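You operate a simulated robot arm through the tools that you are given. There is no shell and no other tool. Be economical: measure what you need, move in short steps, check, and stop when the job is done.

You run a simulated robot arm. Do the job below in one go: nothing can be reset, and whatever is moved stays where it is left.

JOB
Swap the shim under the block for the one that fills the gap.
Fine: free the lever under the shims, lock it again after. Where these are worked on the way, their far stop is far enough and under half their travel is too little: lever under the shims.
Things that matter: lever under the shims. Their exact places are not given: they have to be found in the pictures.

It is judged by the outcome, as a careful person would: the job done as asked, and still so three seconds after it is handed in. It fails if anything else is knocked over, pushed out of place, dropped, spilled or broken.

ROBOT AND FRAMES
A 7-joint arm with a two-finger parallel gripper on a trunk, on a base that drives. Base frame: it is fixed to the floor where the robot stands at the start and does not move with it; the origin is under the middle of the robot, x ahead of it, y to its left, z up. Readings come in mm, degrees, newtons and seconds.
With the tool pointing down near the work surface it reaches from about 520 to 960 mm from the robot's upright axis, wherever it stands. Its first joint turns from -166.0 to 166.0 degrees. Places, roughly: lever under the shims [700, 0, 800]. Payload 3.91 kg.
The tool frame sits at the grasp point between the pads (the TCP): z along the fingers, y along the line on which they close. The tips reach 30 mm beyond it. The gripper opens to 110 mm. The fingers are 20 mm wide and 10 mm thick; the gripper's body (48 by 112 mm) begins 55 mm behind the TCP.
Orientation is that of the tool frame in the base frame, as a unit quaternion [w, x, y, z]. With the fingers straight down and closing along the base's y, the tool's x points along the base's -x, its y along +y and its z along -z.

CONTROLS
- The arm moves only by the tool jog_arm. Its arguments are lists of equal length, an entry for each row: "delta_pos": the shift along the tool's x, y, z in units of 25 mm (1.0 is 25 mm), a list of three; "delta_rot": the turn, a rotation vector about the tool's x, y, z in units of 5 degrees (1.0 is 5 degrees), a list of three. In form: {"delta_pos": [[x, y, z], ...], "delta_rot": [[rx, ry, rz], ...]}. A call has 1 to 8 rows; each row shifts and turns the commanded pose from where the row before left it, along the tool's axes as they then stand. "grip" is the opening, from 0 (shut) to 1 (fully open), set as the call begins (left out, the last holds). A call with a number of a shift or a turn outside -1 to 1 is refused whole. Each row takes 0.2 s and may step no farther than 50 mm and 8.6 degrees from the row before; otherwise, or with a gripper value out of range, the whole call is refused. Where a pose cannot be reached the arm comes as near as it can. A force on the tool above 90 N (or 10 N above the force at the start of the call, whichever is more), or a blocked arm, ends the call early, and 0.2 s more pass. Each finger travels about 72 mm/s and halts on what it meets, pressing with about 29 N; the grip force reading is that of the motor and also rises with nothing between the fingers. The clock runs only during rows and for 0.2 s after the last one: add rows that do not move to give the fingers time. The reply holds the time, the measured pose of the TCP, the force on the tool along the base axes, the opening and the grip force, in the units named above and with some noise, with the torque about the TCP (base axes, N m) and any sound that the robot's microphone picked up, and new pictures: "pictures" is both (left out), scene, wrist or none.
- Cameras (640 x 400 px; columns grow to the right, rows downward): "scene" is now at [258.7, -34.7, 1382.1]; the picture's right is [-0.37, -0.93, 0.00], its down [-0.52, 0.21, -0.83] and it looks along [0.77, -0.31, -0.56] (base axes); focal length 267 px, centre (320, 200). "wrist" rides on the gripper at [72, 17, -103] in the tool frame; the picture's right is [-0.23, 0.97, 0.00], its down [-0.76, -0.18, -0.62] and it looks along [-0.61, -0.14, 0.78] (tool axes); focal length 222 px, centre (320, 200).
- raise_lower(by): slides the trunk up (or, below 0, down) by that many mm; the arm and the scene camera ride with it, the base frame stays. It gives what a move gives, with no picture.
- base_move(legs): drives the robot by 1 to 6 legs, each [ahead, left, turn to the left] in mm, mm and degrees, along the robot's own axes; the way and the turn of a leg run together, so that a leg with both is an arc; at most 1500 mm and 180 degrees a leg. The arm and the cameras ride along, it lands a little off, and it stops where it bumps. It gives what a move gives, and a new picture of the scene camera.
- head_to(pan, tilt): turns the head with the scene camera to pan (to the left, within 86 degrees either way) and tilt (down, from -29 to 69), counted from straight ahead of the robot. It gives what a move gives, and a new picture of the scene camera.
- probe_pixels(camera, pixels): for up to 12 pixels [column, row] of the newest picture of that camera ("zoom" is the newest enlarged one), the place [x, y, z] in the base frame of the surface seen there, good to about 3 mm, but the place of the scene camera against the robot may be out by one fixed shift of up to 25 mm in any direction. The clock stands still meanwhile.
- inspect(camera, box): a new picture of the part [left, top, right, bottom] of that camera's present view, enlarged. The clock stands still meanwhile.
- finish_job(): hands the job in; it is judged then, once.

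Go step by step. Measure first, check grasps and placings, and put right what went wrong. The budget is 80 turns and 260 pictures, counting those below and the enlarged ones. Unless the task says otherwise, let go and move clear before handing in, and close with one line.

The tools are called after ">>>" as a command line: name --argument value ..., lists and objects as JSON in quotes. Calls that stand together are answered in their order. jog_arm: Moves the arm, as the interface text tells. Its arguments: {"type":"object","properties":{"delta_pos":{"type":"array"},"delta_rot":{"type":"array"},"grip":{"type":"number"},"pictures":{"type":"string","enum":["both","scene","wrist","none"]}},"required":["delta_pos","delta_rot"]} The other tools are called the same way: raise_lower (by) slides the trunk up or down; base_move (legs) drives the base; head_to (pan, tilt) turns the head that bears the scene camera; probe_pixels (camera, pixels) gives the place of the surface under pixels of a picture; inspect (camera, box) takes an enlarged picture of a part of a camera's view; finish_job () hands the job in.

At the start:

```text
clock: 0.0
tcp_pos: [619.4, -245.9, 1120.1]
tool_rot: [0.0, 0.0, 1.0, 0.0]
wrist_force: [0.2, -0.9, -1.1]
moment: [0.03, -0.01, 0.01]
finger_gap: 110.2
grip_force: 0.2
trunk travel left (down, up): [-550.0, 132.0]
robot x, y, heading: [-2.2, 0.8, 0.1]
head pan, tilt: [-22.0, 34.2]
```

scene: 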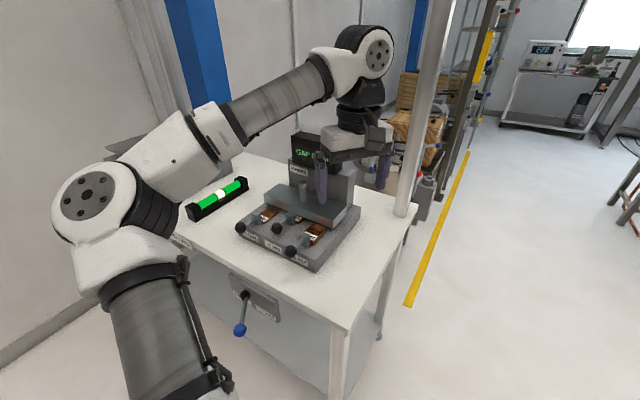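
wrist: 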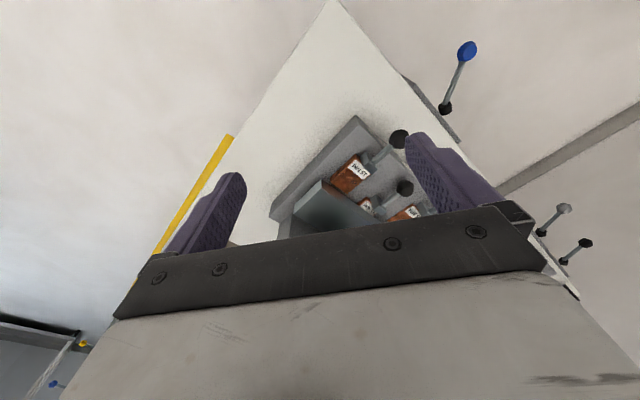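

The pictures show a table with a fixture (around scene 300,220), knobs and shims, and a blue-knobbed lever on the table front (240,315). I'll zoom in first.

>>> inspect --camera "scene" --box '[220, 120, 380, 280]'

>>> inspect --camera "scene" --box '[160, 220, 320, 350]'

>>> inspect --camera "wrist" --box '[240, 20, 640, 270]'

>>> probe_pixels --camera "scene" --pixels '[[240, 330], [245, 295], [241, 227], [265, 236], [290, 252], [266, 214], [314, 232], [320, 210], [303, 192], [305, 170], [218, 190], [270, 305]]'

```text
2.50 times, centred on (300, 200) of scene
```

zoom: 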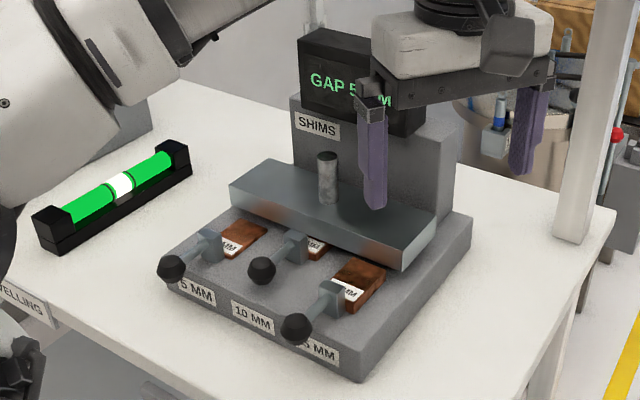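

```text
3.08 times, centred on (240, 285) of scene
```

zoom: 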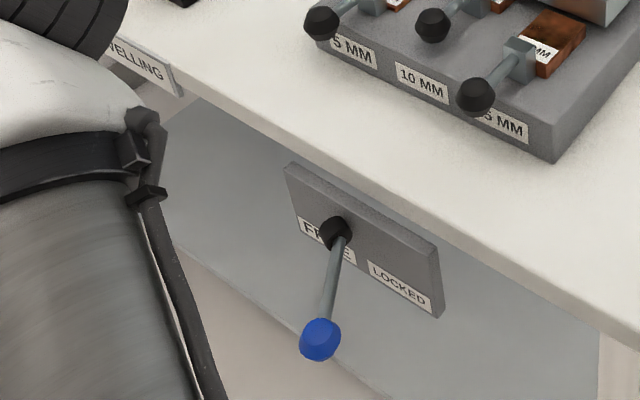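

```text
1.60 times, centred on (440, 145) of wrist
```

zoom: 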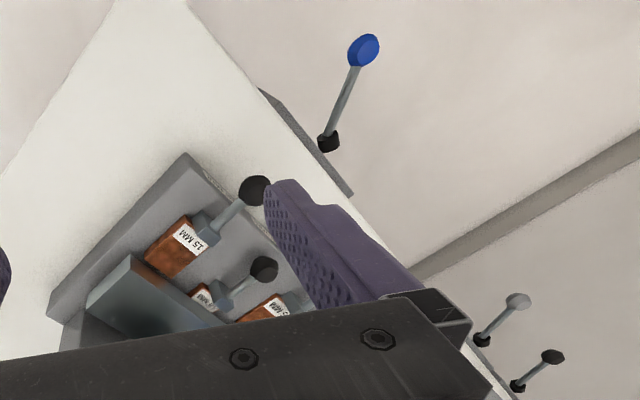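

```text
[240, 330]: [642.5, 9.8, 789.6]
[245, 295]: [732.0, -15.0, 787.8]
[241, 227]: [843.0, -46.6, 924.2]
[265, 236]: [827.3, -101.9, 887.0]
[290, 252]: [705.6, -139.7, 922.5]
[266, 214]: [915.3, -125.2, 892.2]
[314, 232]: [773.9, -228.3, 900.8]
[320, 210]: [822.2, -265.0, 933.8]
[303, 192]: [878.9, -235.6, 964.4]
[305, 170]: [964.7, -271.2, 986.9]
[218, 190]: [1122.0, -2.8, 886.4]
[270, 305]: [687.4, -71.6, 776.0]
```

The display seems to read "GAP 5 MM" (partly hidden by the finger), and the 10 mm shim is the one pushed in. I'll measure the fixture's direction and the lever more exactly.

>>> inspect --camera "scene" --box '[220, 270, 300, 350]'

>>> probe_pixels --camera "scene" --pixels '[[240, 333], [241, 320], [243, 310], [236, 272], [276, 298], [274, 315], [180, 236], [330, 325], [238, 235], [305, 265], [240, 229], [291, 251]]'

```text
5.00 times, centred on (260, 310) of scene
```

zoom: 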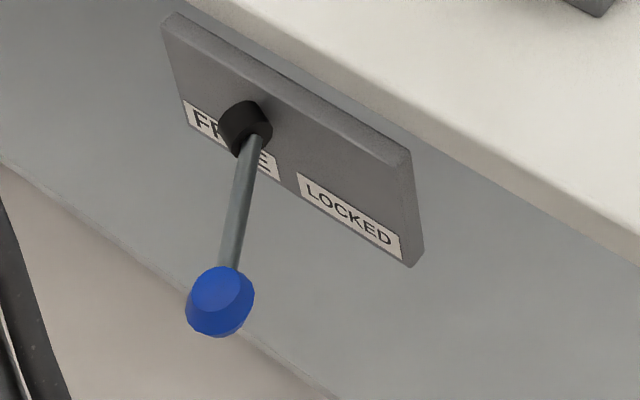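

```text
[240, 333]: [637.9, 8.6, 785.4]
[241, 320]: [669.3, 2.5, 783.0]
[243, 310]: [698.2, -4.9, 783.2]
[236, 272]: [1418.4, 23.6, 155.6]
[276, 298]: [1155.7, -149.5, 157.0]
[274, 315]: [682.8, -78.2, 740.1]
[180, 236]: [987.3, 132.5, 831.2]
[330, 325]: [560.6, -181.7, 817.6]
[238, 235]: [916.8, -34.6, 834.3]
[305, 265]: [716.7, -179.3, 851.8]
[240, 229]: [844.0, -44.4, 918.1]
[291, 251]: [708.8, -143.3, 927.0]
```

The lever lies horizontally from its pivot near (735,-16,785) to the blue knob near (638,9,785), over LOCKED. It swings about a vertical axis, and FREE is to its left. The table edge gives a fixture yaw of about -53.6°, so I'll turn the tool to match.

>>> jog_arm --delta_pos '[[0, 0, 0], [0, 0, 0], [0, 0, 0], [0, 0, 0], [0, 0, 0], [0, 0, 0], [0, 0, 0], [0, 0, 0]]' --delta_rot '[[0, 0, 1], [0, 0, 1], [0, 0, 1], [0, 0, 1], [0, 0, 1], [0, 0, 1], [0, 0, 1], [0, 0, 1]]' --pictures "none"

>>> jog_arm --delta_pos '[[1, 0, 0], [1, 0, 0], [1, 0, 0], [1, 0, 0], [1, 0, 0], [1, 0, 0], [1, 0, 0], [1, 0, 0]]' --delta_rot '[[0, 0, 1], [0, 0, 1], [0, 0, 0.72], [0, 0, 0], [0, 0, 0], [0, 0, 0], [0, 0, 0], [0, 0, 0]]'

```text
clock: 1.8
tcp_pos: [620.0, -246.0, 1120.8]
tool_rot: [-0.001, 0.343, 0.939, -0.001]
wrist_force: [0.0, -0.1, -1.0]
moment: [-0.03, -0.02, -0.01]
finger_gap: 109.9
grip_force: 0.0
trunk travel left (down, up): [-550.0, 132.0]
robot x, y, heading: [-1.4, -2.7, -0.0]
head pan, tilt: [-22.0, 34.2]
```

```text
clock: 3.6
tcp_pos: [493.9, -90.6, 1121.7]
tool_rot: [0.0, 0.451, 0.892, 0.0]
wrist_force: [0.1, -1.2, 0.0]
moment: [0.03, -0.01, 0.04]
finger_gap: 110.1
grip_force: 0.1
trunk travel left (down, up): [-550.0, 132.0]
robot x, y, heading: [-2.4, 1.4, -0.1]
head pan, tilt: [-22.0, 34.2]
```

scene: 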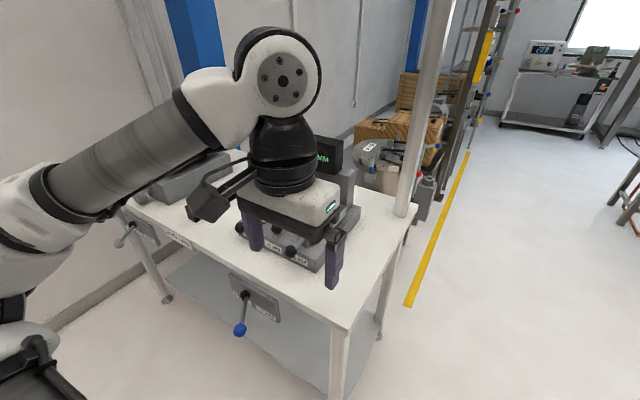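
wrist: 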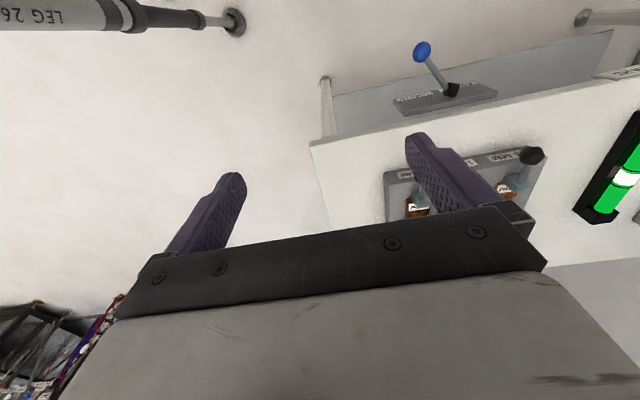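

The lever is now clear in the wrist picture, with its knob at (423,50) and boss at (451,90). I'll probe it there to avoid the scene camera's fixed shift.

>>> probe_pixels --camera "wrist" --pixels '[[423, 50], [422, 46], [432, 68], [440, 78], [451, 90], [400, 100], [495, 95], [313, 144], [636, 80], [533, 156], [416, 208], [503, 193]]'

>>> probe_pixels --camera "scene" --pixels '[[240, 330], [242, 310], [240, 229]]'

>>> inspect --camera "wrist" --box '[360, 20, 560, 240]'

```text
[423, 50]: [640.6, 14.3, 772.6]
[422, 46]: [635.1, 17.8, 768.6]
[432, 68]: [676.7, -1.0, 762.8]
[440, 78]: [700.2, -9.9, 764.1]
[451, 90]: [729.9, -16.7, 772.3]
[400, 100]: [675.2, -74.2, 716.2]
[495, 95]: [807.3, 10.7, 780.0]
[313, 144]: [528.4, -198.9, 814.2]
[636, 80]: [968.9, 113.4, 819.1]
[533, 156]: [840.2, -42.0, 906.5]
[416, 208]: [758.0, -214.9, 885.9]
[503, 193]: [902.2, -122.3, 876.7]
```

```text
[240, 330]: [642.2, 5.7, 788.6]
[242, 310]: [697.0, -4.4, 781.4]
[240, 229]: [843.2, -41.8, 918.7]
```

```text
1.82 times, centred on (460, 130) of wrist
```

zoom: 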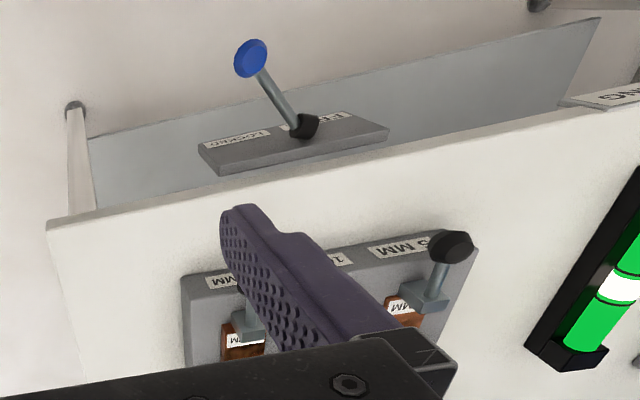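

The wrist readings put the lever pivot near (730,-17) and the knob at (640,14) with its centre near z 757. The scene camera reads about 16 mm high. I'll close the fingers, come down on the right side of the lever, and push it left to FREE.

>>> jog_arm --delta_pos '[[-0.24, 0.99, 0], [-0.24, 0.99, 0], [-0.24, 0.99, 0.5], [-0.24, 0.99, 1], [-0.24, 0.99, 1], [-0.24, 0.99, 1], [0, 0, 1], [0, 0, 1]]' --delta_rot '[[0, 0, 0], [0, 0, 0], [0, 0, 0], [0, 0, 0], [0, 0, 0], [0, 0, 0], [0, 0, 0], [0, 0, 0]]' --grip 0

```text
clock: 5.4
tcp_pos: [634.0, -33.7, 982.0]
tool_rot: [0.0, 0.451, 0.893, -0.001]
wrist_force: [-0.3, 0.2, 0.2]
moment: [0.03, 0.0, 0.0]
finger_gap: 0.0
grip_force: 29.1
trunk travel left (down, up): [-550.0, 132.0]
robot x, y, heading: [2.3, -3.4, 0.0]
head pan, tilt: [-22.0, 34.2]
```

scene: 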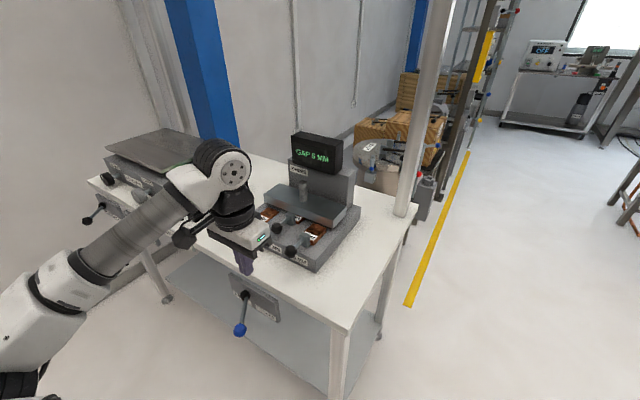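
wrist: 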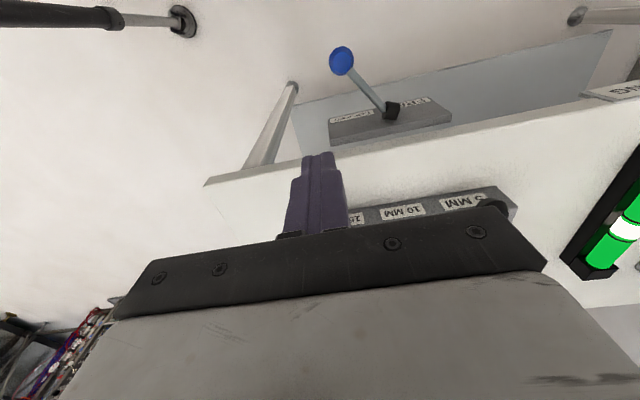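

The fingers are now right of and above the lever. I'll read the display (scene 315,155) and probe the lever again from nearer.

>>> inspect --camera "scene" --box '[240, 120, 370, 280]'

>>> probe_pixels --camera "wrist" --pixels '[[341, 62], [331, 62], [351, 60], [341, 48], [367, 88], [378, 98], [391, 108], [210, 183], [335, 140], [450, 125]]'

```text
2.50 times, centred on (305, 200) of scene
```

zoom: 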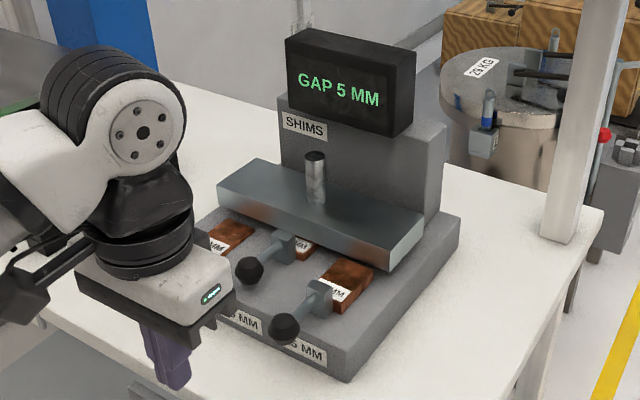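

```text
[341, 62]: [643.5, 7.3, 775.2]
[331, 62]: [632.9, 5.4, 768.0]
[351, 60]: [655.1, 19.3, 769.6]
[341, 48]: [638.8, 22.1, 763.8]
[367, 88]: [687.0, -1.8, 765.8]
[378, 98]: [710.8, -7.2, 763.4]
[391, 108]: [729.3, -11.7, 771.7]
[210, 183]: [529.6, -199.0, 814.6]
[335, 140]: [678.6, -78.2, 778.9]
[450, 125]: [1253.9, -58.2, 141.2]
```

The display reads GAP 5 MM, so the 5 mm shim goes in and the 10 mm comes out. Next I lower beside the lever.

>>> jog_arm --delta_pos '[[0, 0, 1], [0, 0, 1], [0, 0, 1], [0, 0, 1], [0, 0, 1], [0, 0, 1], [0, 0, 1], [0, 0, 1]]' --delta_rot '[[0, 0, 0], [0, 0, 0], [0, 0, 0], [0, 0, 0], [0, 0, 0], [0, 0, 0], [0, 0, 0], [0, 0, 0]]'

```text
clock: 7.2
tcp_pos: [634.2, -33.2, 780.9]
tool_rot: [0.0, 0.451, 0.893, 0.0]
wrist_force: [0.5, 0.8, -0.2]
moment: [-0.01, -0.02, 0.0]
finger_gap: 0.1
grip_force: 28.9
trunk travel left (down, up): [-550.0, 132.0]
robot x, y, heading: [0.3, -3.7, -0.2]
head pan, tilt: [-22.0, 34.2]
```

scene: 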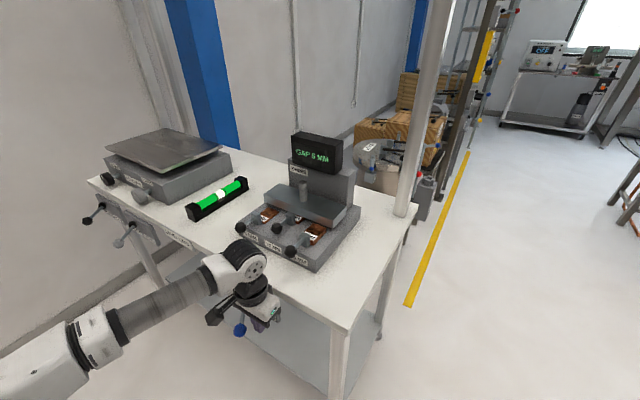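
wrist: 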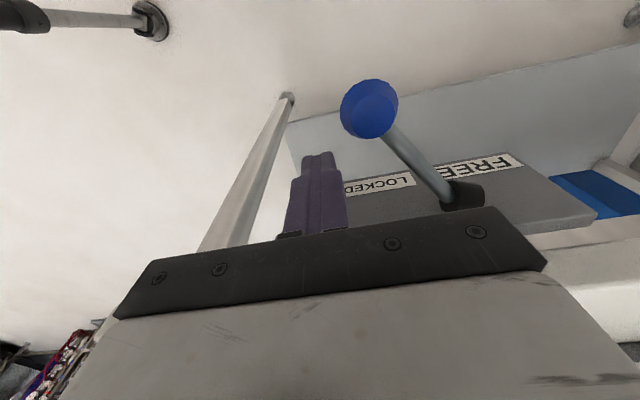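

The finger is clear on the right of the lever rod, so I lower 20 mm and sweep left along the lever's arc.

>>> jog_arm --delta_pos '[[0, 0, 0.84], [-0.08, 1, 0], [0.12, 0.48, 0], [0.4, 0.48, 0], [0.24, 0.44, 0], [0.16, 0.4, 0], [0.04, 0.48, 0], [0.04, 0.44, 0]]' --delta_rot '[[0, 0, 0], [0, 0, 0], [0, 0, 0], [0, 0, 0], [0, 0, 0], [0, 0, 0], [0, 0, 0], [0, 0, 0]]'

```text
clock: 9.0
tcp_pos: [666.8, -5.1, 765.2]
tool_rot: [0.003, 0.45, 0.893, 0.001]
wrist_force: [-0.1, -1.1, 35.8]
moment: [0.56, -0.16, 0.02]
finger_gap: 0.0
grip_force: 28.9
out of reach, approached as far as the arm can: row 4, 5, 6, 7, 8
trunk travel left (down, up): [-550.0, 132.0]
robot x, y, heading: [0.6, 2.0, -0.1]
head pan, tilt: [-22.0, 34.2]
```

scene: 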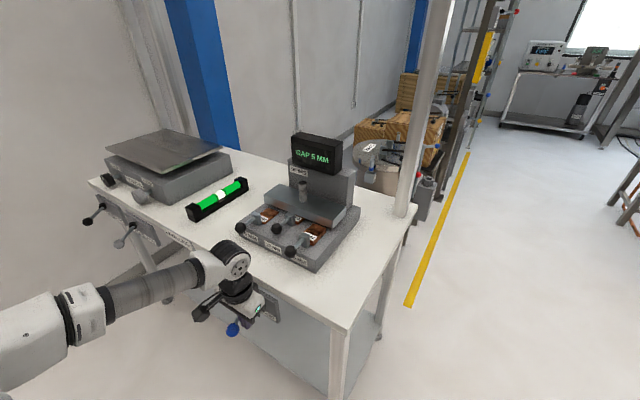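
wrist: 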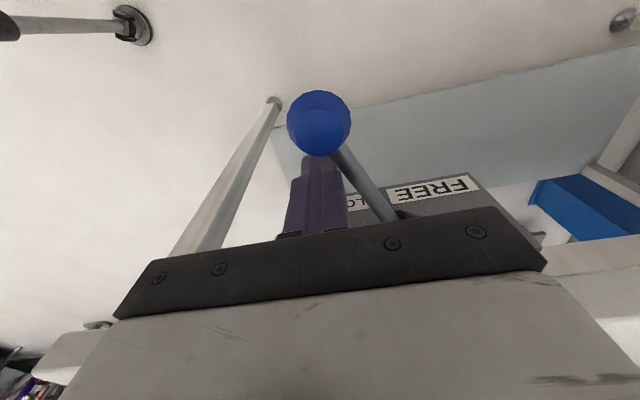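

The readings show +36 N upward on the tool and rows out of reach, with TCP z at 765. I'll look closely before pushing further.

>>> inspect --camera "scene" --box '[180, 220, 320, 350]'

>>> inspect --camera "wrist" --box '[240, 70, 520, 250]'

>>> probe_pixels --camera "wrist" --pixels '[[318, 120], [318, 150], [360, 180], [380, 205], [450, 190]]'

```text
3.08 times, centred on (250, 285) of scene
```

zoom: 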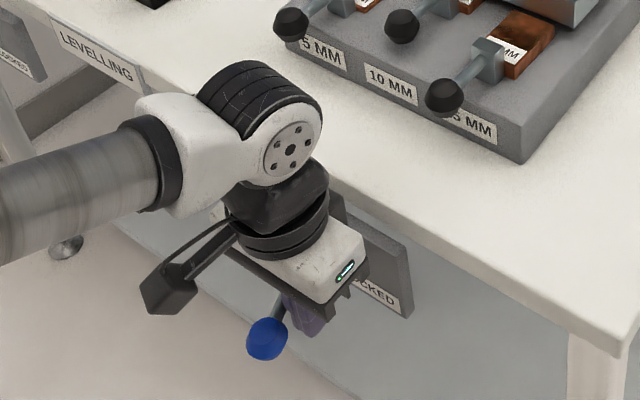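

```text
2.22 times, centred on (380, 160) of wrist
```

zoom: 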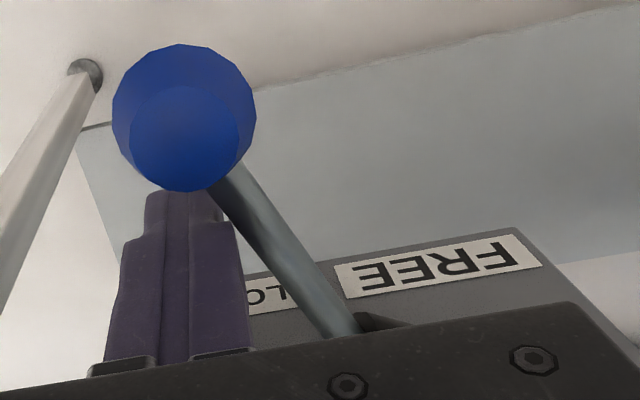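

```text
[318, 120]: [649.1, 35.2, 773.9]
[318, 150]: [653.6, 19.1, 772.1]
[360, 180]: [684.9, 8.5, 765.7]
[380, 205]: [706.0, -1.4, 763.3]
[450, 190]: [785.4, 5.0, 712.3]
```

The lever has begun to swing (knob now near 650,30). The torque shows the upward force acting at the finger's front-left corner, so the finger's wider shoulder is riding on the rod. I'll lift 12 mm and see where the arm settles.

>>> jog_arm --delta_pos '[[0, 0, -0.5], [0, 0, 0]]' --delta_rot '[[0, 0, 0], [0, 0, 0]]' --pictures "wrist"

```text
clock: 9.6
tcp_pos: [665.3, -5.5, 764.0]
tool_rot: [0.003, 0.45, 0.893, 0.001]
wrist_force: [1.0, -0.8, 37.6]
moment: [0.57, -0.2, -0.04]
finger_gap: 0.0
grip_force: 28.8
out of reach, approached as far as the arm can: row 1
trunk travel left (down, up): [-550.0, 132.0]
robot x, y, heading: [1.8, 0.1, 0.2]
head pan, tilt: [-22.0, 34.2]
```

wrist: 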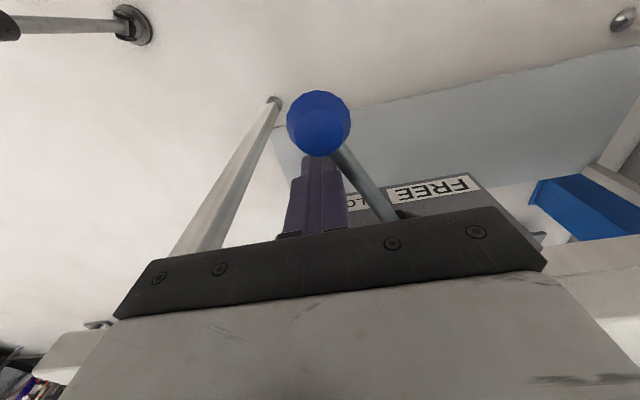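

The arm didn't follow, so it's at a joint limit here. I'll back off right and up so I can then change the trunk height.

>>> jog_arm --delta_pos '[[-0.2, -1, -0.2], [0, -1, -0.2], [0, -1, -1], [0, 0, -1], [0, 0, -1], [0, 0, -1]]' --delta_rot '[[0, 0, 0], [0, 0, 0], [0, 0, 0], [0, 0, 0], [0, 0, 0], [0, 0, 0]]'

```text
clock: 11.0
tcp_pos: [606.1, -51.7, 873.2]
tool_rot: [0.0, 0.451, 0.893, 0.0]
wrist_force: [-1.0, 0.3, -0.1]
moment: [0.03, 0.0, 0.0]
finger_gap: 0.2
grip_force: 29.4
trunk travel left (down, up): [-550.0, 132.0]
robot x, y, heading: [2.7, -0.2, 0.0]
head pan, tilt: [-22.0, 34.2]
```

scene: 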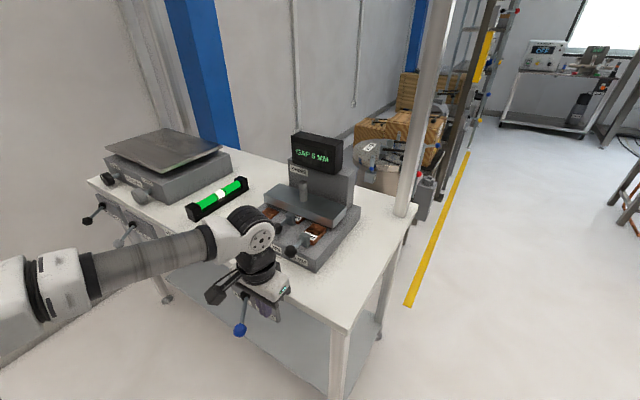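
wrist: 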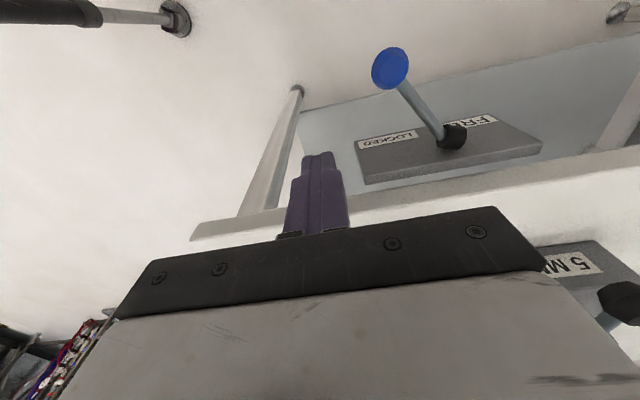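

The lever still looks partly swung (knob at wrist 390,68). I'll raise the TCP 200 mm and drop the trunk 200 mm for a better arm posture.

>>> probe_pixels --camera "wrist" --pixels '[[390, 66], [415, 100], [430, 118], [453, 130]]'

>>> jog_arm --delta_pos '[[0, 0, -1], [0, 0, -1], [0, 0, -1], [0, 0, -1], [0, 0, -1], [0, 0, -1], [0, 0, -1], [0, 0, -1]]' --delta_rot '[[0, 0, 0], [0, 0, 0], [0, 0, 0], [0, 0, 0], [0, 0, 0], [0, 0, 0], [0, 0, 0], [0, 0, 0]]' --pictures "none"

>>> raise_lower --by -200

>>> head_to --pan -20 --tilt 30

```text
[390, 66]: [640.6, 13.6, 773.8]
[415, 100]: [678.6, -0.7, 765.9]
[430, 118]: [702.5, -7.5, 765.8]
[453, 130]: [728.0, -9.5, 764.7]
```

```text
clock: 12.8
tcp_pos: [609.6, -52.0, 1071.1]
tool_rot: [0.0, 0.45, 0.893, 0.0]
wrist_force: [0.3, 0.3, -0.5]
moment: [0.03, -0.03, -0.01]
finger_gap: 0.0
grip_force: 29.0
trunk travel left (down, up): [-550.0, 132.0]
robot x, y, heading: [-2.9, 1.9, 0.1]
head pan, tilt: [-22.0, 34.2]
```

```text
clock: 15.0
tcp_pos: [608.8, -52.3, 871.4]
tool_rot: [0.0, 0.45, 0.893, 0.001]
wrist_force: [-0.4, 0.4, 0.7]
moment: [-0.03, -0.01, 0.02]
finger_gap: 0.0
grip_force: 29.3
trunk travel left (down, up): [-350.0, 332.0]
robot x, y, heading: [-3.1, 3.4, -0.2]
head pan, tilt: [-22.0, 34.2]
```

```text
clock: 15.6
tcp_pos: [609.3, -52.4, 870.8]
tool_rot: [0.001, 0.451, 0.893, 0.0]
wrist_force: [0.4, 0.2, 0.5]
moment: [-0.02, -0.01, -0.01]
finger_gap: 0.0
grip_force: 29.1
trunk travel left (down, up): [-350.0, 332.0]
robot x, y, heading: [-1.7, 1.2, 0.3]
head pan, tilt: [-20.0, 30.0]
```

scene: 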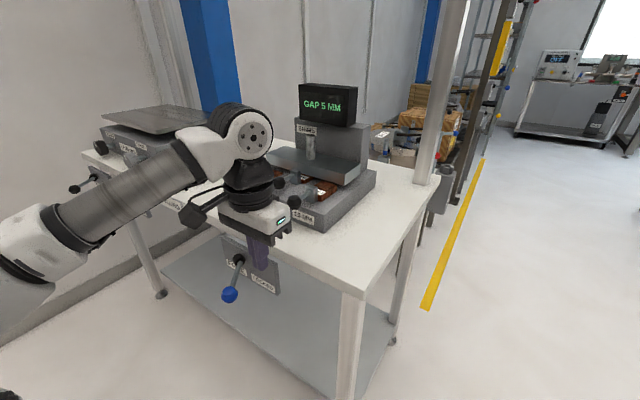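

The lever went back to its start position once released, so it must be pushed past its middle. From the new posture I'll come down to TCP z≈755 and move up to the rod gently.

>>> jog_arm --delta_pos '[[0, 0, 1], [0, 0, 1], [0, 0, 1], [0, 0, 1], [0, 0.4, 0.6], [0, 1, 0]]' --delta_rot '[[0, 0, 0], [0, 0, 0], [0, 0, 0], [0, 0, 0], [0, 0, 0], [0, 0, 0]]'

```text
clock: 17.0
tcp_pos: [637.0, -30.8, 756.8]
tool_rot: [0.0, 0.451, 0.893, 0.0]
wrist_force: [-0.5, 0.4, -0.4]
moment: [-0.02, -0.03, 0.02]
finger_gap: 0.0
grip_force: 28.8
trunk travel left (down, up): [-350.0, 332.0]
robot x, y, heading: [-1.4, 1.0, -0.1]
head pan, tilt: [-20.0, 30.0]
```

scene: 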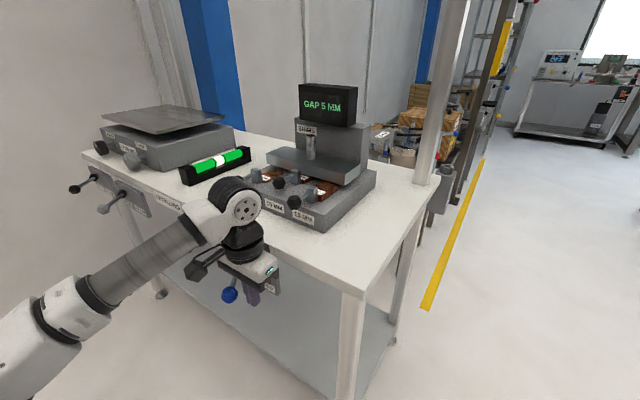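
wrist: 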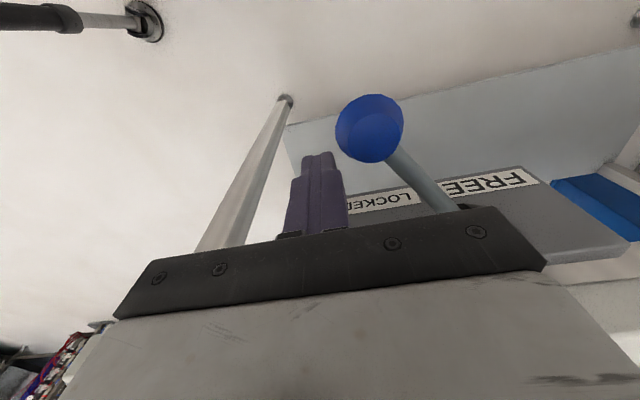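

No contact yet. I push in short steps along the arc and watch the force.

>>> jog_arm --delta_pos '[[0, 0.6, 0], [0, 0.6, 0], [0.2, 0.3, 0], [0.3, 0.4, 0], [0.2, 0.4, 0]]' --delta_rot '[[0, 0, 0], [0, 0, 0], [0, 0, 0], [0, 0, 0], [0, 0, 0]]'

```text
clock: 18.2
tcp_pos: [664.3, -4.2, 757.5]
tool_rot: [0.0, 0.45, 0.893, -0.001]
wrist_force: [0.1, -0.2, -0.6]
moment: [0.0, 0.0, 0.02]
finger_gap: 0.0
grip_force: 29.2
out of reach, approached as far as the arm can: row 4, 5
trunk travel left (down, up): [-350.0, 332.0]
robot x, y, heading: [-1.5, 0.5, 0.1]
head pan, tilt: [-20.0, 30.0]
```

scene: 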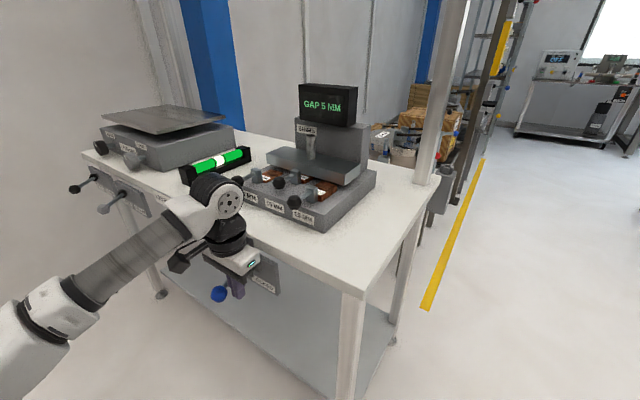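
wrist: 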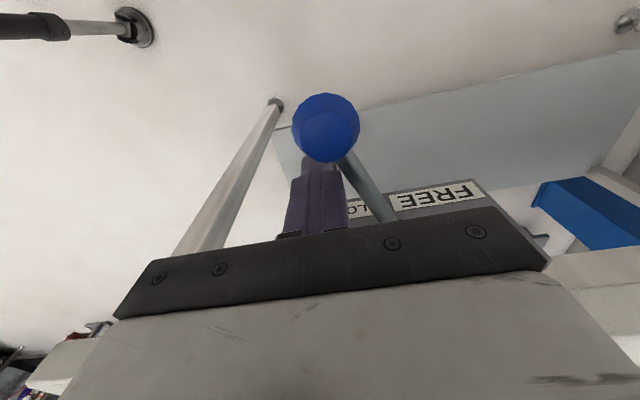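

The reach stop came at the same xy as before, whatever the trunk height, so the wrist yaw is at its limit there. For the lever alone I'll back off 20 mm, turn the tool back 30°, and push from that yaw.

>>> jog_arm --delta_pos '[[0, -0.8, 0], [0, 0, 0], [0, 0, 0], [0, 0, 0], [0, 0, 0], [0, 0, 0], [0, 0, 0]]' --delta_rot '[[0, 0, 0], [0, 0, -1], [0, 0, -1], [0, 0, -1], [0, 0, -1], [0, 0, -1], [0, 0, -1]]'

```text
clock: 19.8
tcp_pos: [648.2, -17.5, 757.0]
tool_rot: [0.0, 0.204, 0.979, 0.001]
wrist_force: [-0.1, -0.3, 0.8]
moment: [0.04, 0.04, -0.02]
finger_gap: 0.0
grip_force: 28.9
trunk travel left (down, up): [-350.0, 332.0]
robot x, y, heading: [0.0, -1.1, -0.1]
head pan, tilt: [-20.0, 30.0]
```

scene: 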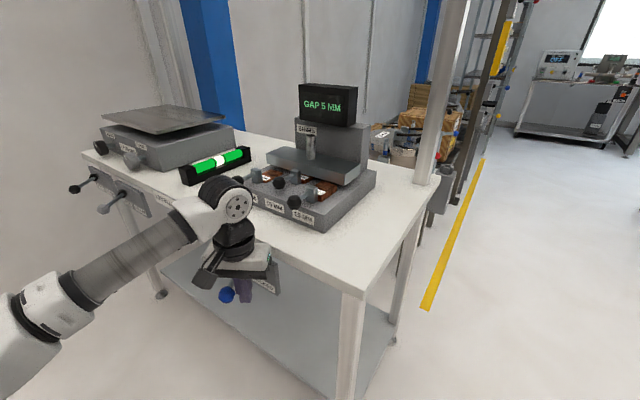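
wrist: 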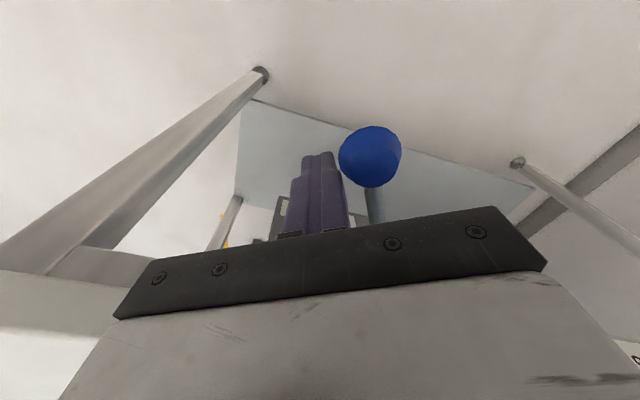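

Clear of the rod at the new yaw. Now I push along the arc to the left.

>>> jog_arm --delta_pos '[[-0.38, 0.34, 0], [0.06, 0.54, 0], [-0.01, 0.5, 0], [-0.03, 0.54, 0], [-0.14, 0.48, 0], [-0.2, 0.44, 0], [-0.29, 0.34, 0], [-0.36, 0.3, 0]]' --delta_rot '[[0, 0, 0], [0, 0, 0], [0, 0, 0], [0, 0, 0], [0, 0, 0], [0, 0, 0], [0, 0, 0], [0, 0, 0]]'

```text
clock: 21.6
tcp_pos: [707.1, 47.4, 757.3]
tool_rot: [-0.007, 0.209, 0.978, -0.001]
wrist_force: [-69.8, -7.2, -8.4]
moment: [-0.06, -0.06, 0.47]
finger_gap: 0.1
grip_force: 28.9
trunk travel left (down, up): [-350.0, 332.0]
robot x, y, heading: [-1.3, 3.2, -0.2]
head pan, tilt: [-20.0, 30.0]
```

scene: 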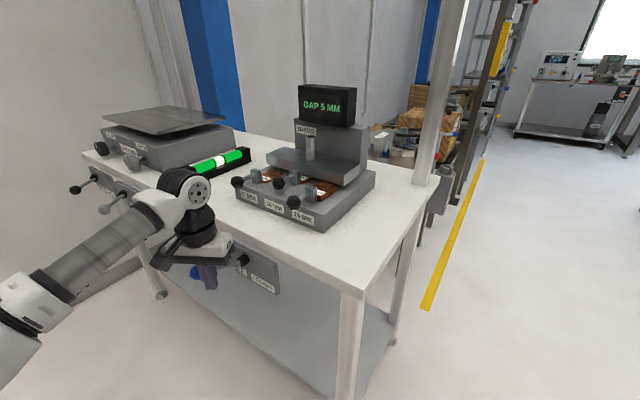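
wrist: 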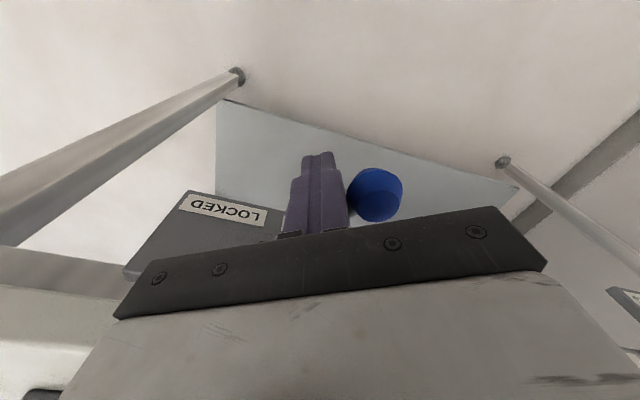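

The lever has swung over FREE, and the 70 N force means it's against its stop. I'll back off, go up, and check that it stays.

>>> jog_arm --delta_pos '[[0.2, -0.35, 0], [0.4, -0.7, 0], [0.4, -0.7, 0], [0, 0, -1], [0, 0, -1], [0, 0, -1], [0, 0, -1], [0, 0, -1]]' --delta_rot '[[0, 0, 0], [0, 0, 0], [0, 0, 0], [0, 0, 0], [0, 0, 0], [0, 0, 0], [0, 0, 0], [0, 0, 0]]'

```text
clock: 23.4
tcp_pos: [672.7, 18.6, 883.7]
tool_rot: [0.0, 0.204, 0.979, 0.001]
wrist_force: [0.0, -0.1, 0.0]
moment: [0.01, -0.02, 0.08]
finger_gap: 0.0
grip_force: 28.5
trunk travel left (down, up): [-350.0, 332.0]
robot x, y, heading: [3.5, 2.1, 0.3]
head pan, tilt: [-20.0, 30.0]
```

scene: 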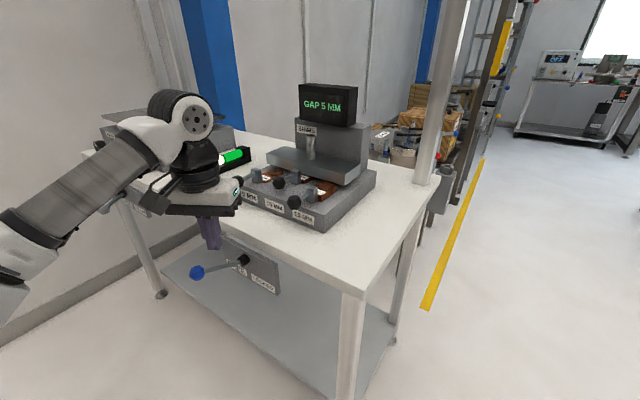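
wrist: 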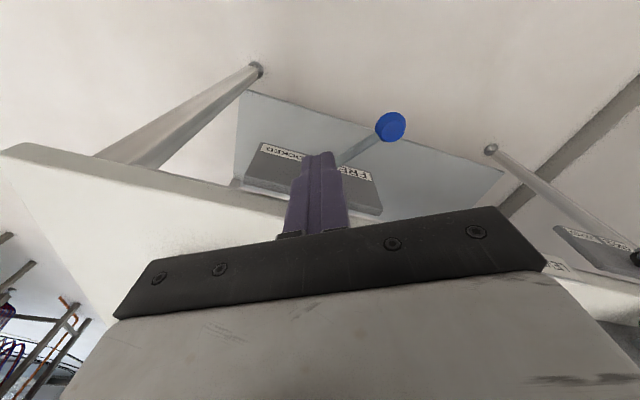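

The lever now points over FREE and holds. I'll rise, turn back to the fixture yaw, and move above the fixture to look at the shims.

>>> jog_arm --delta_pos '[[0, 0, -1], [0, 0, -1], [0, 0, -1], [0, 0, -1], [0, 0, -1], [0, 0, -1], [0, 0, -1], [0, 0, -1]]' --delta_rot '[[0, 0, 0], [0, 0, 0], [0, 0, 0], [0, 0, 0], [0, 0, 0], [0, 0, 0], [0, 0, 0], [0, 0, 0]]' --pictures "none"

>>> jog_arm --delta_pos '[[-0.5, -1, -0.5], [-0.5, -1, -0.5], [-0.5, -1, 0], [-0.8, -0.8, 0], [-1, -0.5, 0], [-1, 0, 0], [-1, 0, 0], [-1, 0, 0]]' --delta_rot '[[0, 0, 1], [0, 0, 1], [0, 0, 1], [0, 0, 1], [0, 0, 1], [0, 0, 1], [0, 0, 0], [0, 0, 0]]'

```text
clock: 25.2
tcp_pos: [672.7, 20.2, 1015.6]
tool_rot: [0.002, 0.205, 0.979, 0.0]
wrist_force: [-0.2, -0.1, 0.4]
moment: [0.04, 0.02, -0.01]
finger_gap: 0.1
grip_force: 28.7
out of reach, approached as far as the arm can: row 6, 7, 8
trunk travel left (down, up): [-350.0, 332.0]
robot x, y, heading: [2.5, 1.8, 0.2]
head pan, tilt: [-20.0, 30.0]
```

```text
clock: 27.0
tcp_pos: [709.9, -185.0, 1003.2]
tool_rot: [0.001, 0.449, 0.893, 0.0]
wrist_force: [-0.8, 1.1, 0.4]
moment: [0.03, 0.0, -0.01]
finger_gap: 0.0
grip_force: 29.2
out of reach, approached as far as the arm can: row 1, 2, 6, 7, 8
trunk travel left (down, up): [-350.0, 332.0]
robot x, y, heading: [-3.8, -1.5, -0.0]
head pan, tilt: [-20.0, 30.0]
```

scene: 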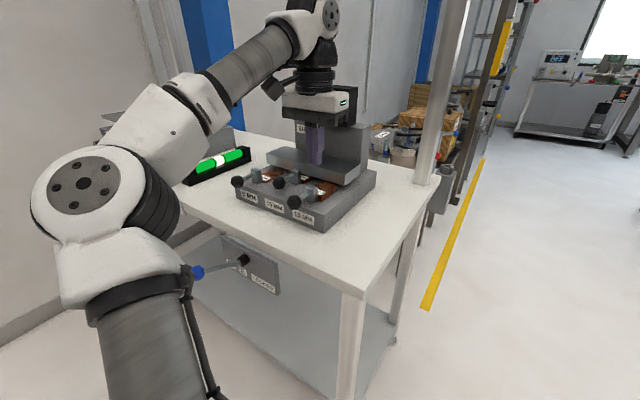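
wrist: 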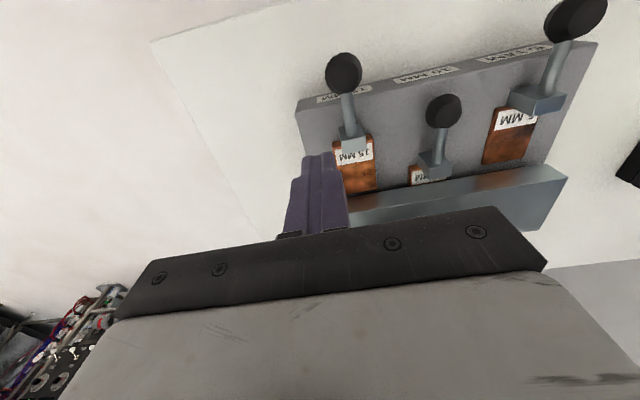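

This gives a clear view of all three shims: knobs at wrist (343,72), (443,110) and (575,20). I'll probe them.

>>> inspect --camera "wrist" --box '[280, 0, 640, 225]'

>>> probe_pixels --camera "wrist" --pixels '[[575, 18], [560, 55], [537, 98], [520, 120], [443, 110], [440, 138], [433, 162], [425, 172], [343, 72], [352, 145], [400, 150], [480, 190]]'

>>> inspect --camera "scene" --box '[220, 120, 380, 240]'

```text
1.78 times, centred on (460, 112) of wrist
```

zoom: 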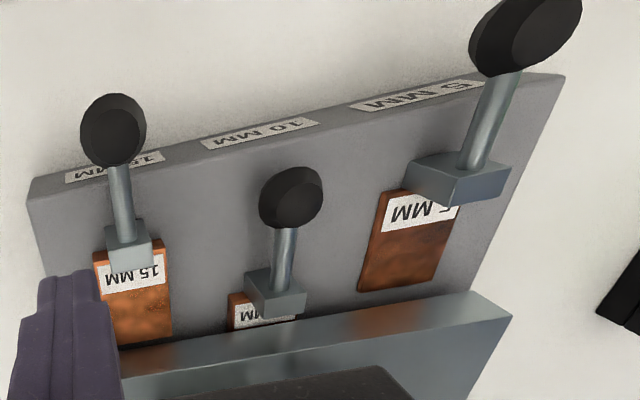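

```text
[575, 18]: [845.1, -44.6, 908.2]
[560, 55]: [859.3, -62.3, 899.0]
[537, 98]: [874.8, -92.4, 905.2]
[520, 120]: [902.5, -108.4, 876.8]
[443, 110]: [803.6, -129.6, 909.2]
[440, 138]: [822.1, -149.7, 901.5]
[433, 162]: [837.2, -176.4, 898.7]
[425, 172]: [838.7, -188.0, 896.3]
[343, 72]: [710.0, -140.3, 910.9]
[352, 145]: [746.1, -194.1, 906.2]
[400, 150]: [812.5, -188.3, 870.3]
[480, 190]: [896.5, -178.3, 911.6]
```

```text
3.33 times, centred on (300, 180) of scene
```

zoom: 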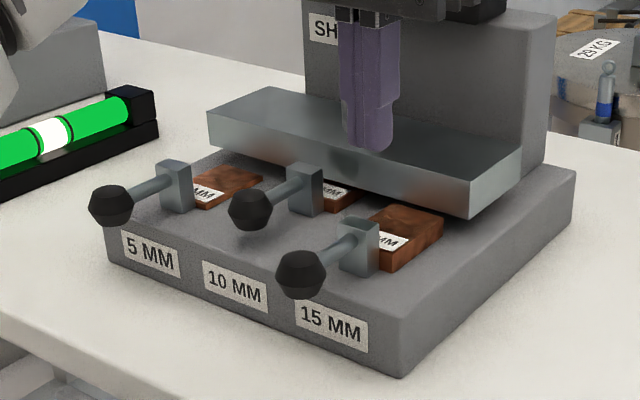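

The 5 and 15 mm knobs sit about 45 mm further out than the 10 mm knob (803.6,-129.6, top z 909), and the base plate top is at z 870. The low trunk limits height here, so I'll raise it back 200 mm and move over the 10 mm knob.

>>> raise_lower --by 200

>>> jog_arm --delta_pos '[[-0.11, 0.87, 0], [-0.11, 0.87, 0], [-0.11, 0.87, 0], [-0.11, 0.87, 0], [0, 0.87, 0.8], [0, 0, 1], [0, 0, 1], [0, 0, 1]]' --delta_rot '[[0, 0, 0], [0, 0, 0], [0, 0, 0], [0, 0, 0], [0, 0, 0], [0, 0, 0], [0, 0, 0], [0, 0, 0]]' --grip 0.5

```text
clock: 29.2
tcp_pos: [710.3, -186.4, 1203.8]
tool_rot: [0.001, 0.449, 0.894, 0.0]
wrist_force: [-0.2, -1.1, -1.0]
moment: [-0.05, 0.02, -0.02]
finger_gap: 0.0
grip_force: 29.0
trunk travel left (down, up): [-550.0, 132.0]
robot x, y, heading: [-1.4, -1.1, 0.1]
head pan, tilt: [-20.0, 30.0]
```

```text
clock: 31.0
tcp_pos: [738.3, -151.4, 1068.1]
tool_rot: [0.0, 0.449, 0.894, 0.0]
wrist_force: [-0.2, -0.4, 0.3]
moment: [0.02, -0.02, -0.01]
finger_gap: 55.2
grip_force: 0.1
out of reach, approached as far as the arm can: row 1, 2, 3, 4, 5
trunk travel left (down, up): [-550.0, 132.0]
robot x, y, heading: [-4.3, 0.0, -0.0]
head pan, tilt: [-20.0, 30.0]
```

scene: 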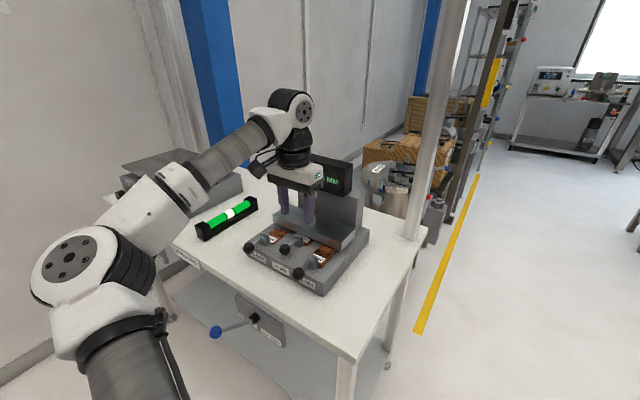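
wrist: 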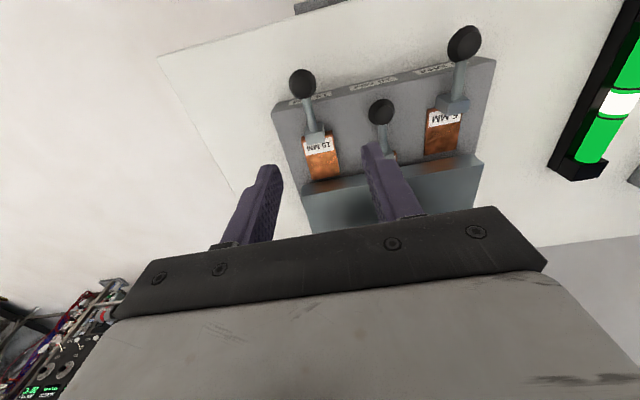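

Now at z 1068, short of the knob column by about 65 mm left and 21 mm inward. I continue at this lower height.

>>> jog_arm --delta_pos '[[0, 0, 1], [-0.28, 0.87, 0.6], [-0.28, 0.87, 0.6], [-0.28, 0.88, 0.6]]' --delta_rot '[[0, 0, 0], [0, 0, 0], [0, 0, 0], [0, 0, 0]]'

```text
clock: 32.0
tcp_pos: [767.8, -143.0, 1022.4]
tool_rot: [0.002, 0.448, 0.894, 0.0]
wrist_force: [-0.3, -0.1, -0.8]
moment: [-0.01, 0.0, 0.01]
finger_gap: 54.9
grip_force: 0.1
out of reach, approached as far as the arm can: row 3, 4
trunk travel left (down, up): [-550.0, 132.0]
robot x, y, heading: [-4.7, -0.0, 0.0]
head pan, tilt: [-20.0, 30.0]
```

scene: 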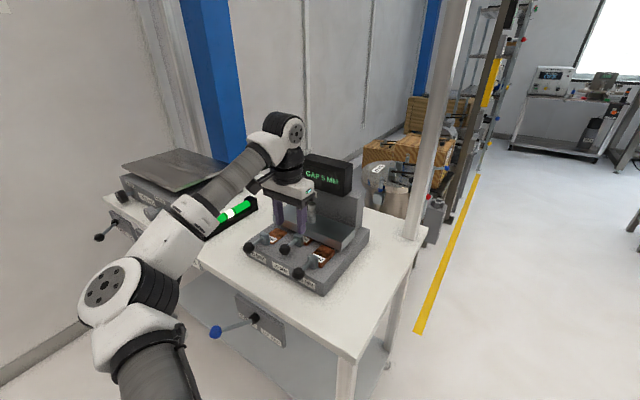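
wrist: 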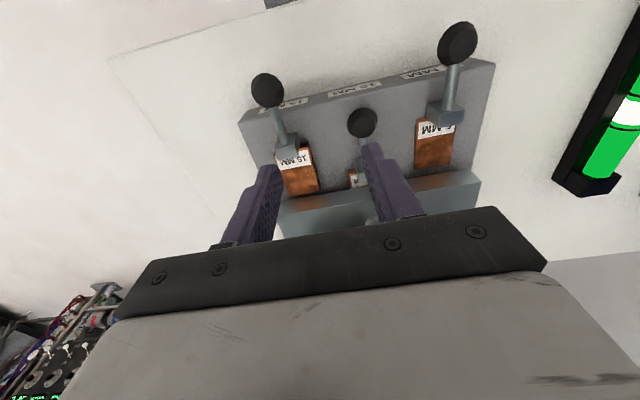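

Still limited by the wrist at this yaw. The knob is round, so I'll turn back 20° and continue over the 10 mm knob.

>>> jog_arm --delta_pos '[[0, 0, 0], [0, 0, 0], [0, 0, 0], [0, 0, 0], [-0.45, 0.62, 0.5], [-0.45, 0.62, 0.5]]' --delta_rot '[[0, 0, -1], [0, 0, -1], [0, 0, -1], [0, 0, -1], [0, 0, 0], [0, 0, 0]]'

```text
clock: 33.4
tcp_pos: [802.5, -130.1, 1000.5]
tool_rot: [0.001, 0.288, 0.958, -0.001]
wrist_force: [-0.1, 1.4, 0.3]
moment: [0.02, 0.04, 0.0]
finger_gap: 54.9
grip_force: 0.0
trunk travel left (down, up): [-550.0, 132.0]
robot x, y, heading: [0.0, -0.5, 0.0]
head pan, tilt: [-20.0, 30.0]
```

scene: 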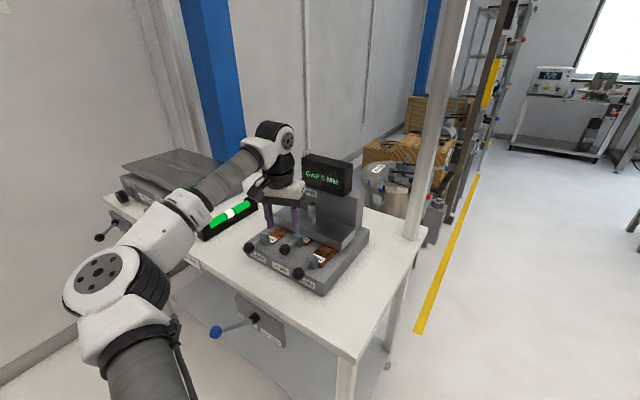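
wrist: 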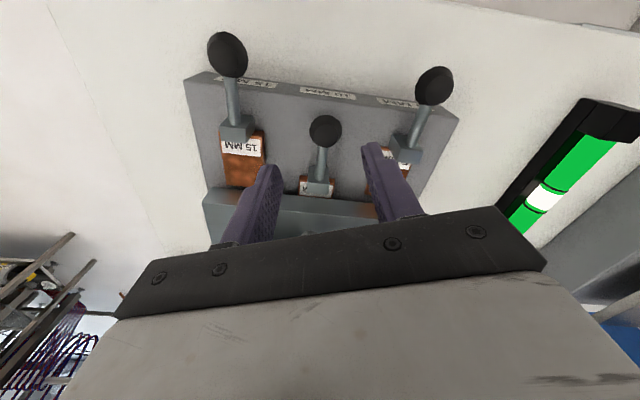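

The TCP is right over the 10 mm knob. I'll confirm its place from here, at wrist pixel (325,130).

>>> probe_pixels --camera "wrist" --pixels '[[325, 128], [311, 130], [341, 130], [323, 155], [318, 178], [433, 85], [228, 52]]'

>>> jog_arm --delta_pos '[[0, 0, 1], [0, 0, 1]]' --delta_rot '[[0, 0, 0], [0, 0, 0]]'

```text
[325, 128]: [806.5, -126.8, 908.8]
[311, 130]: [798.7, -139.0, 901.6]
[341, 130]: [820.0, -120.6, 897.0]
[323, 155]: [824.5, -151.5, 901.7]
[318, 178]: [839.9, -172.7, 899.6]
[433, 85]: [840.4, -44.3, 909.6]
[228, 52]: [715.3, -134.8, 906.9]
```

```text
clock: 34.0
tcp_pos: [801.1, -130.9, 948.1]
tool_rot: [0.0, 0.288, 0.958, 0.0]
wrist_force: [0.1, -1.1, -0.8]
moment: [0.01, -0.02, 0.01]
finger_gap: 55.1
grip_force: 0.1
trunk travel left (down, up): [-550.0, 132.0]
robot x, y, heading: [-1.9, 2.7, 0.1]
head pan, tilt: [-20.0, 30.0]
```

scene: 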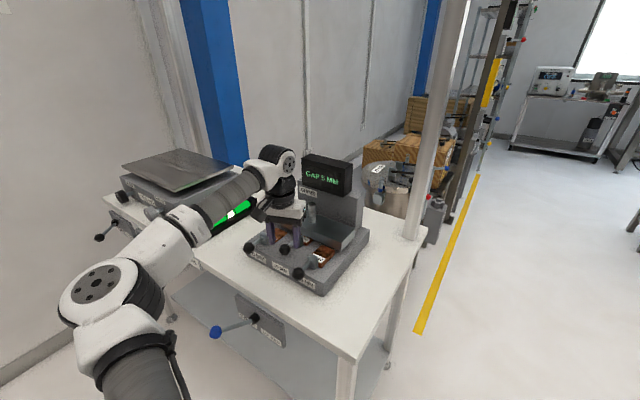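
wrist: 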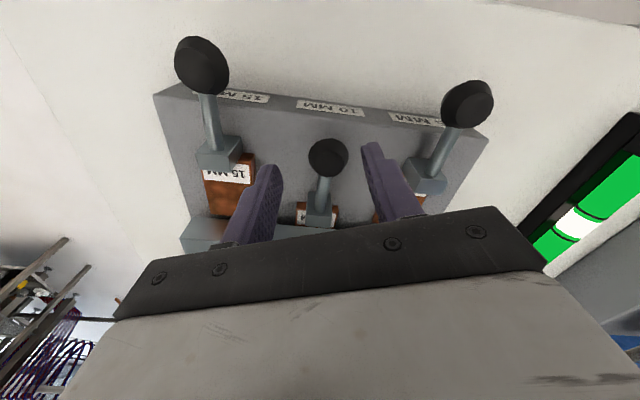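

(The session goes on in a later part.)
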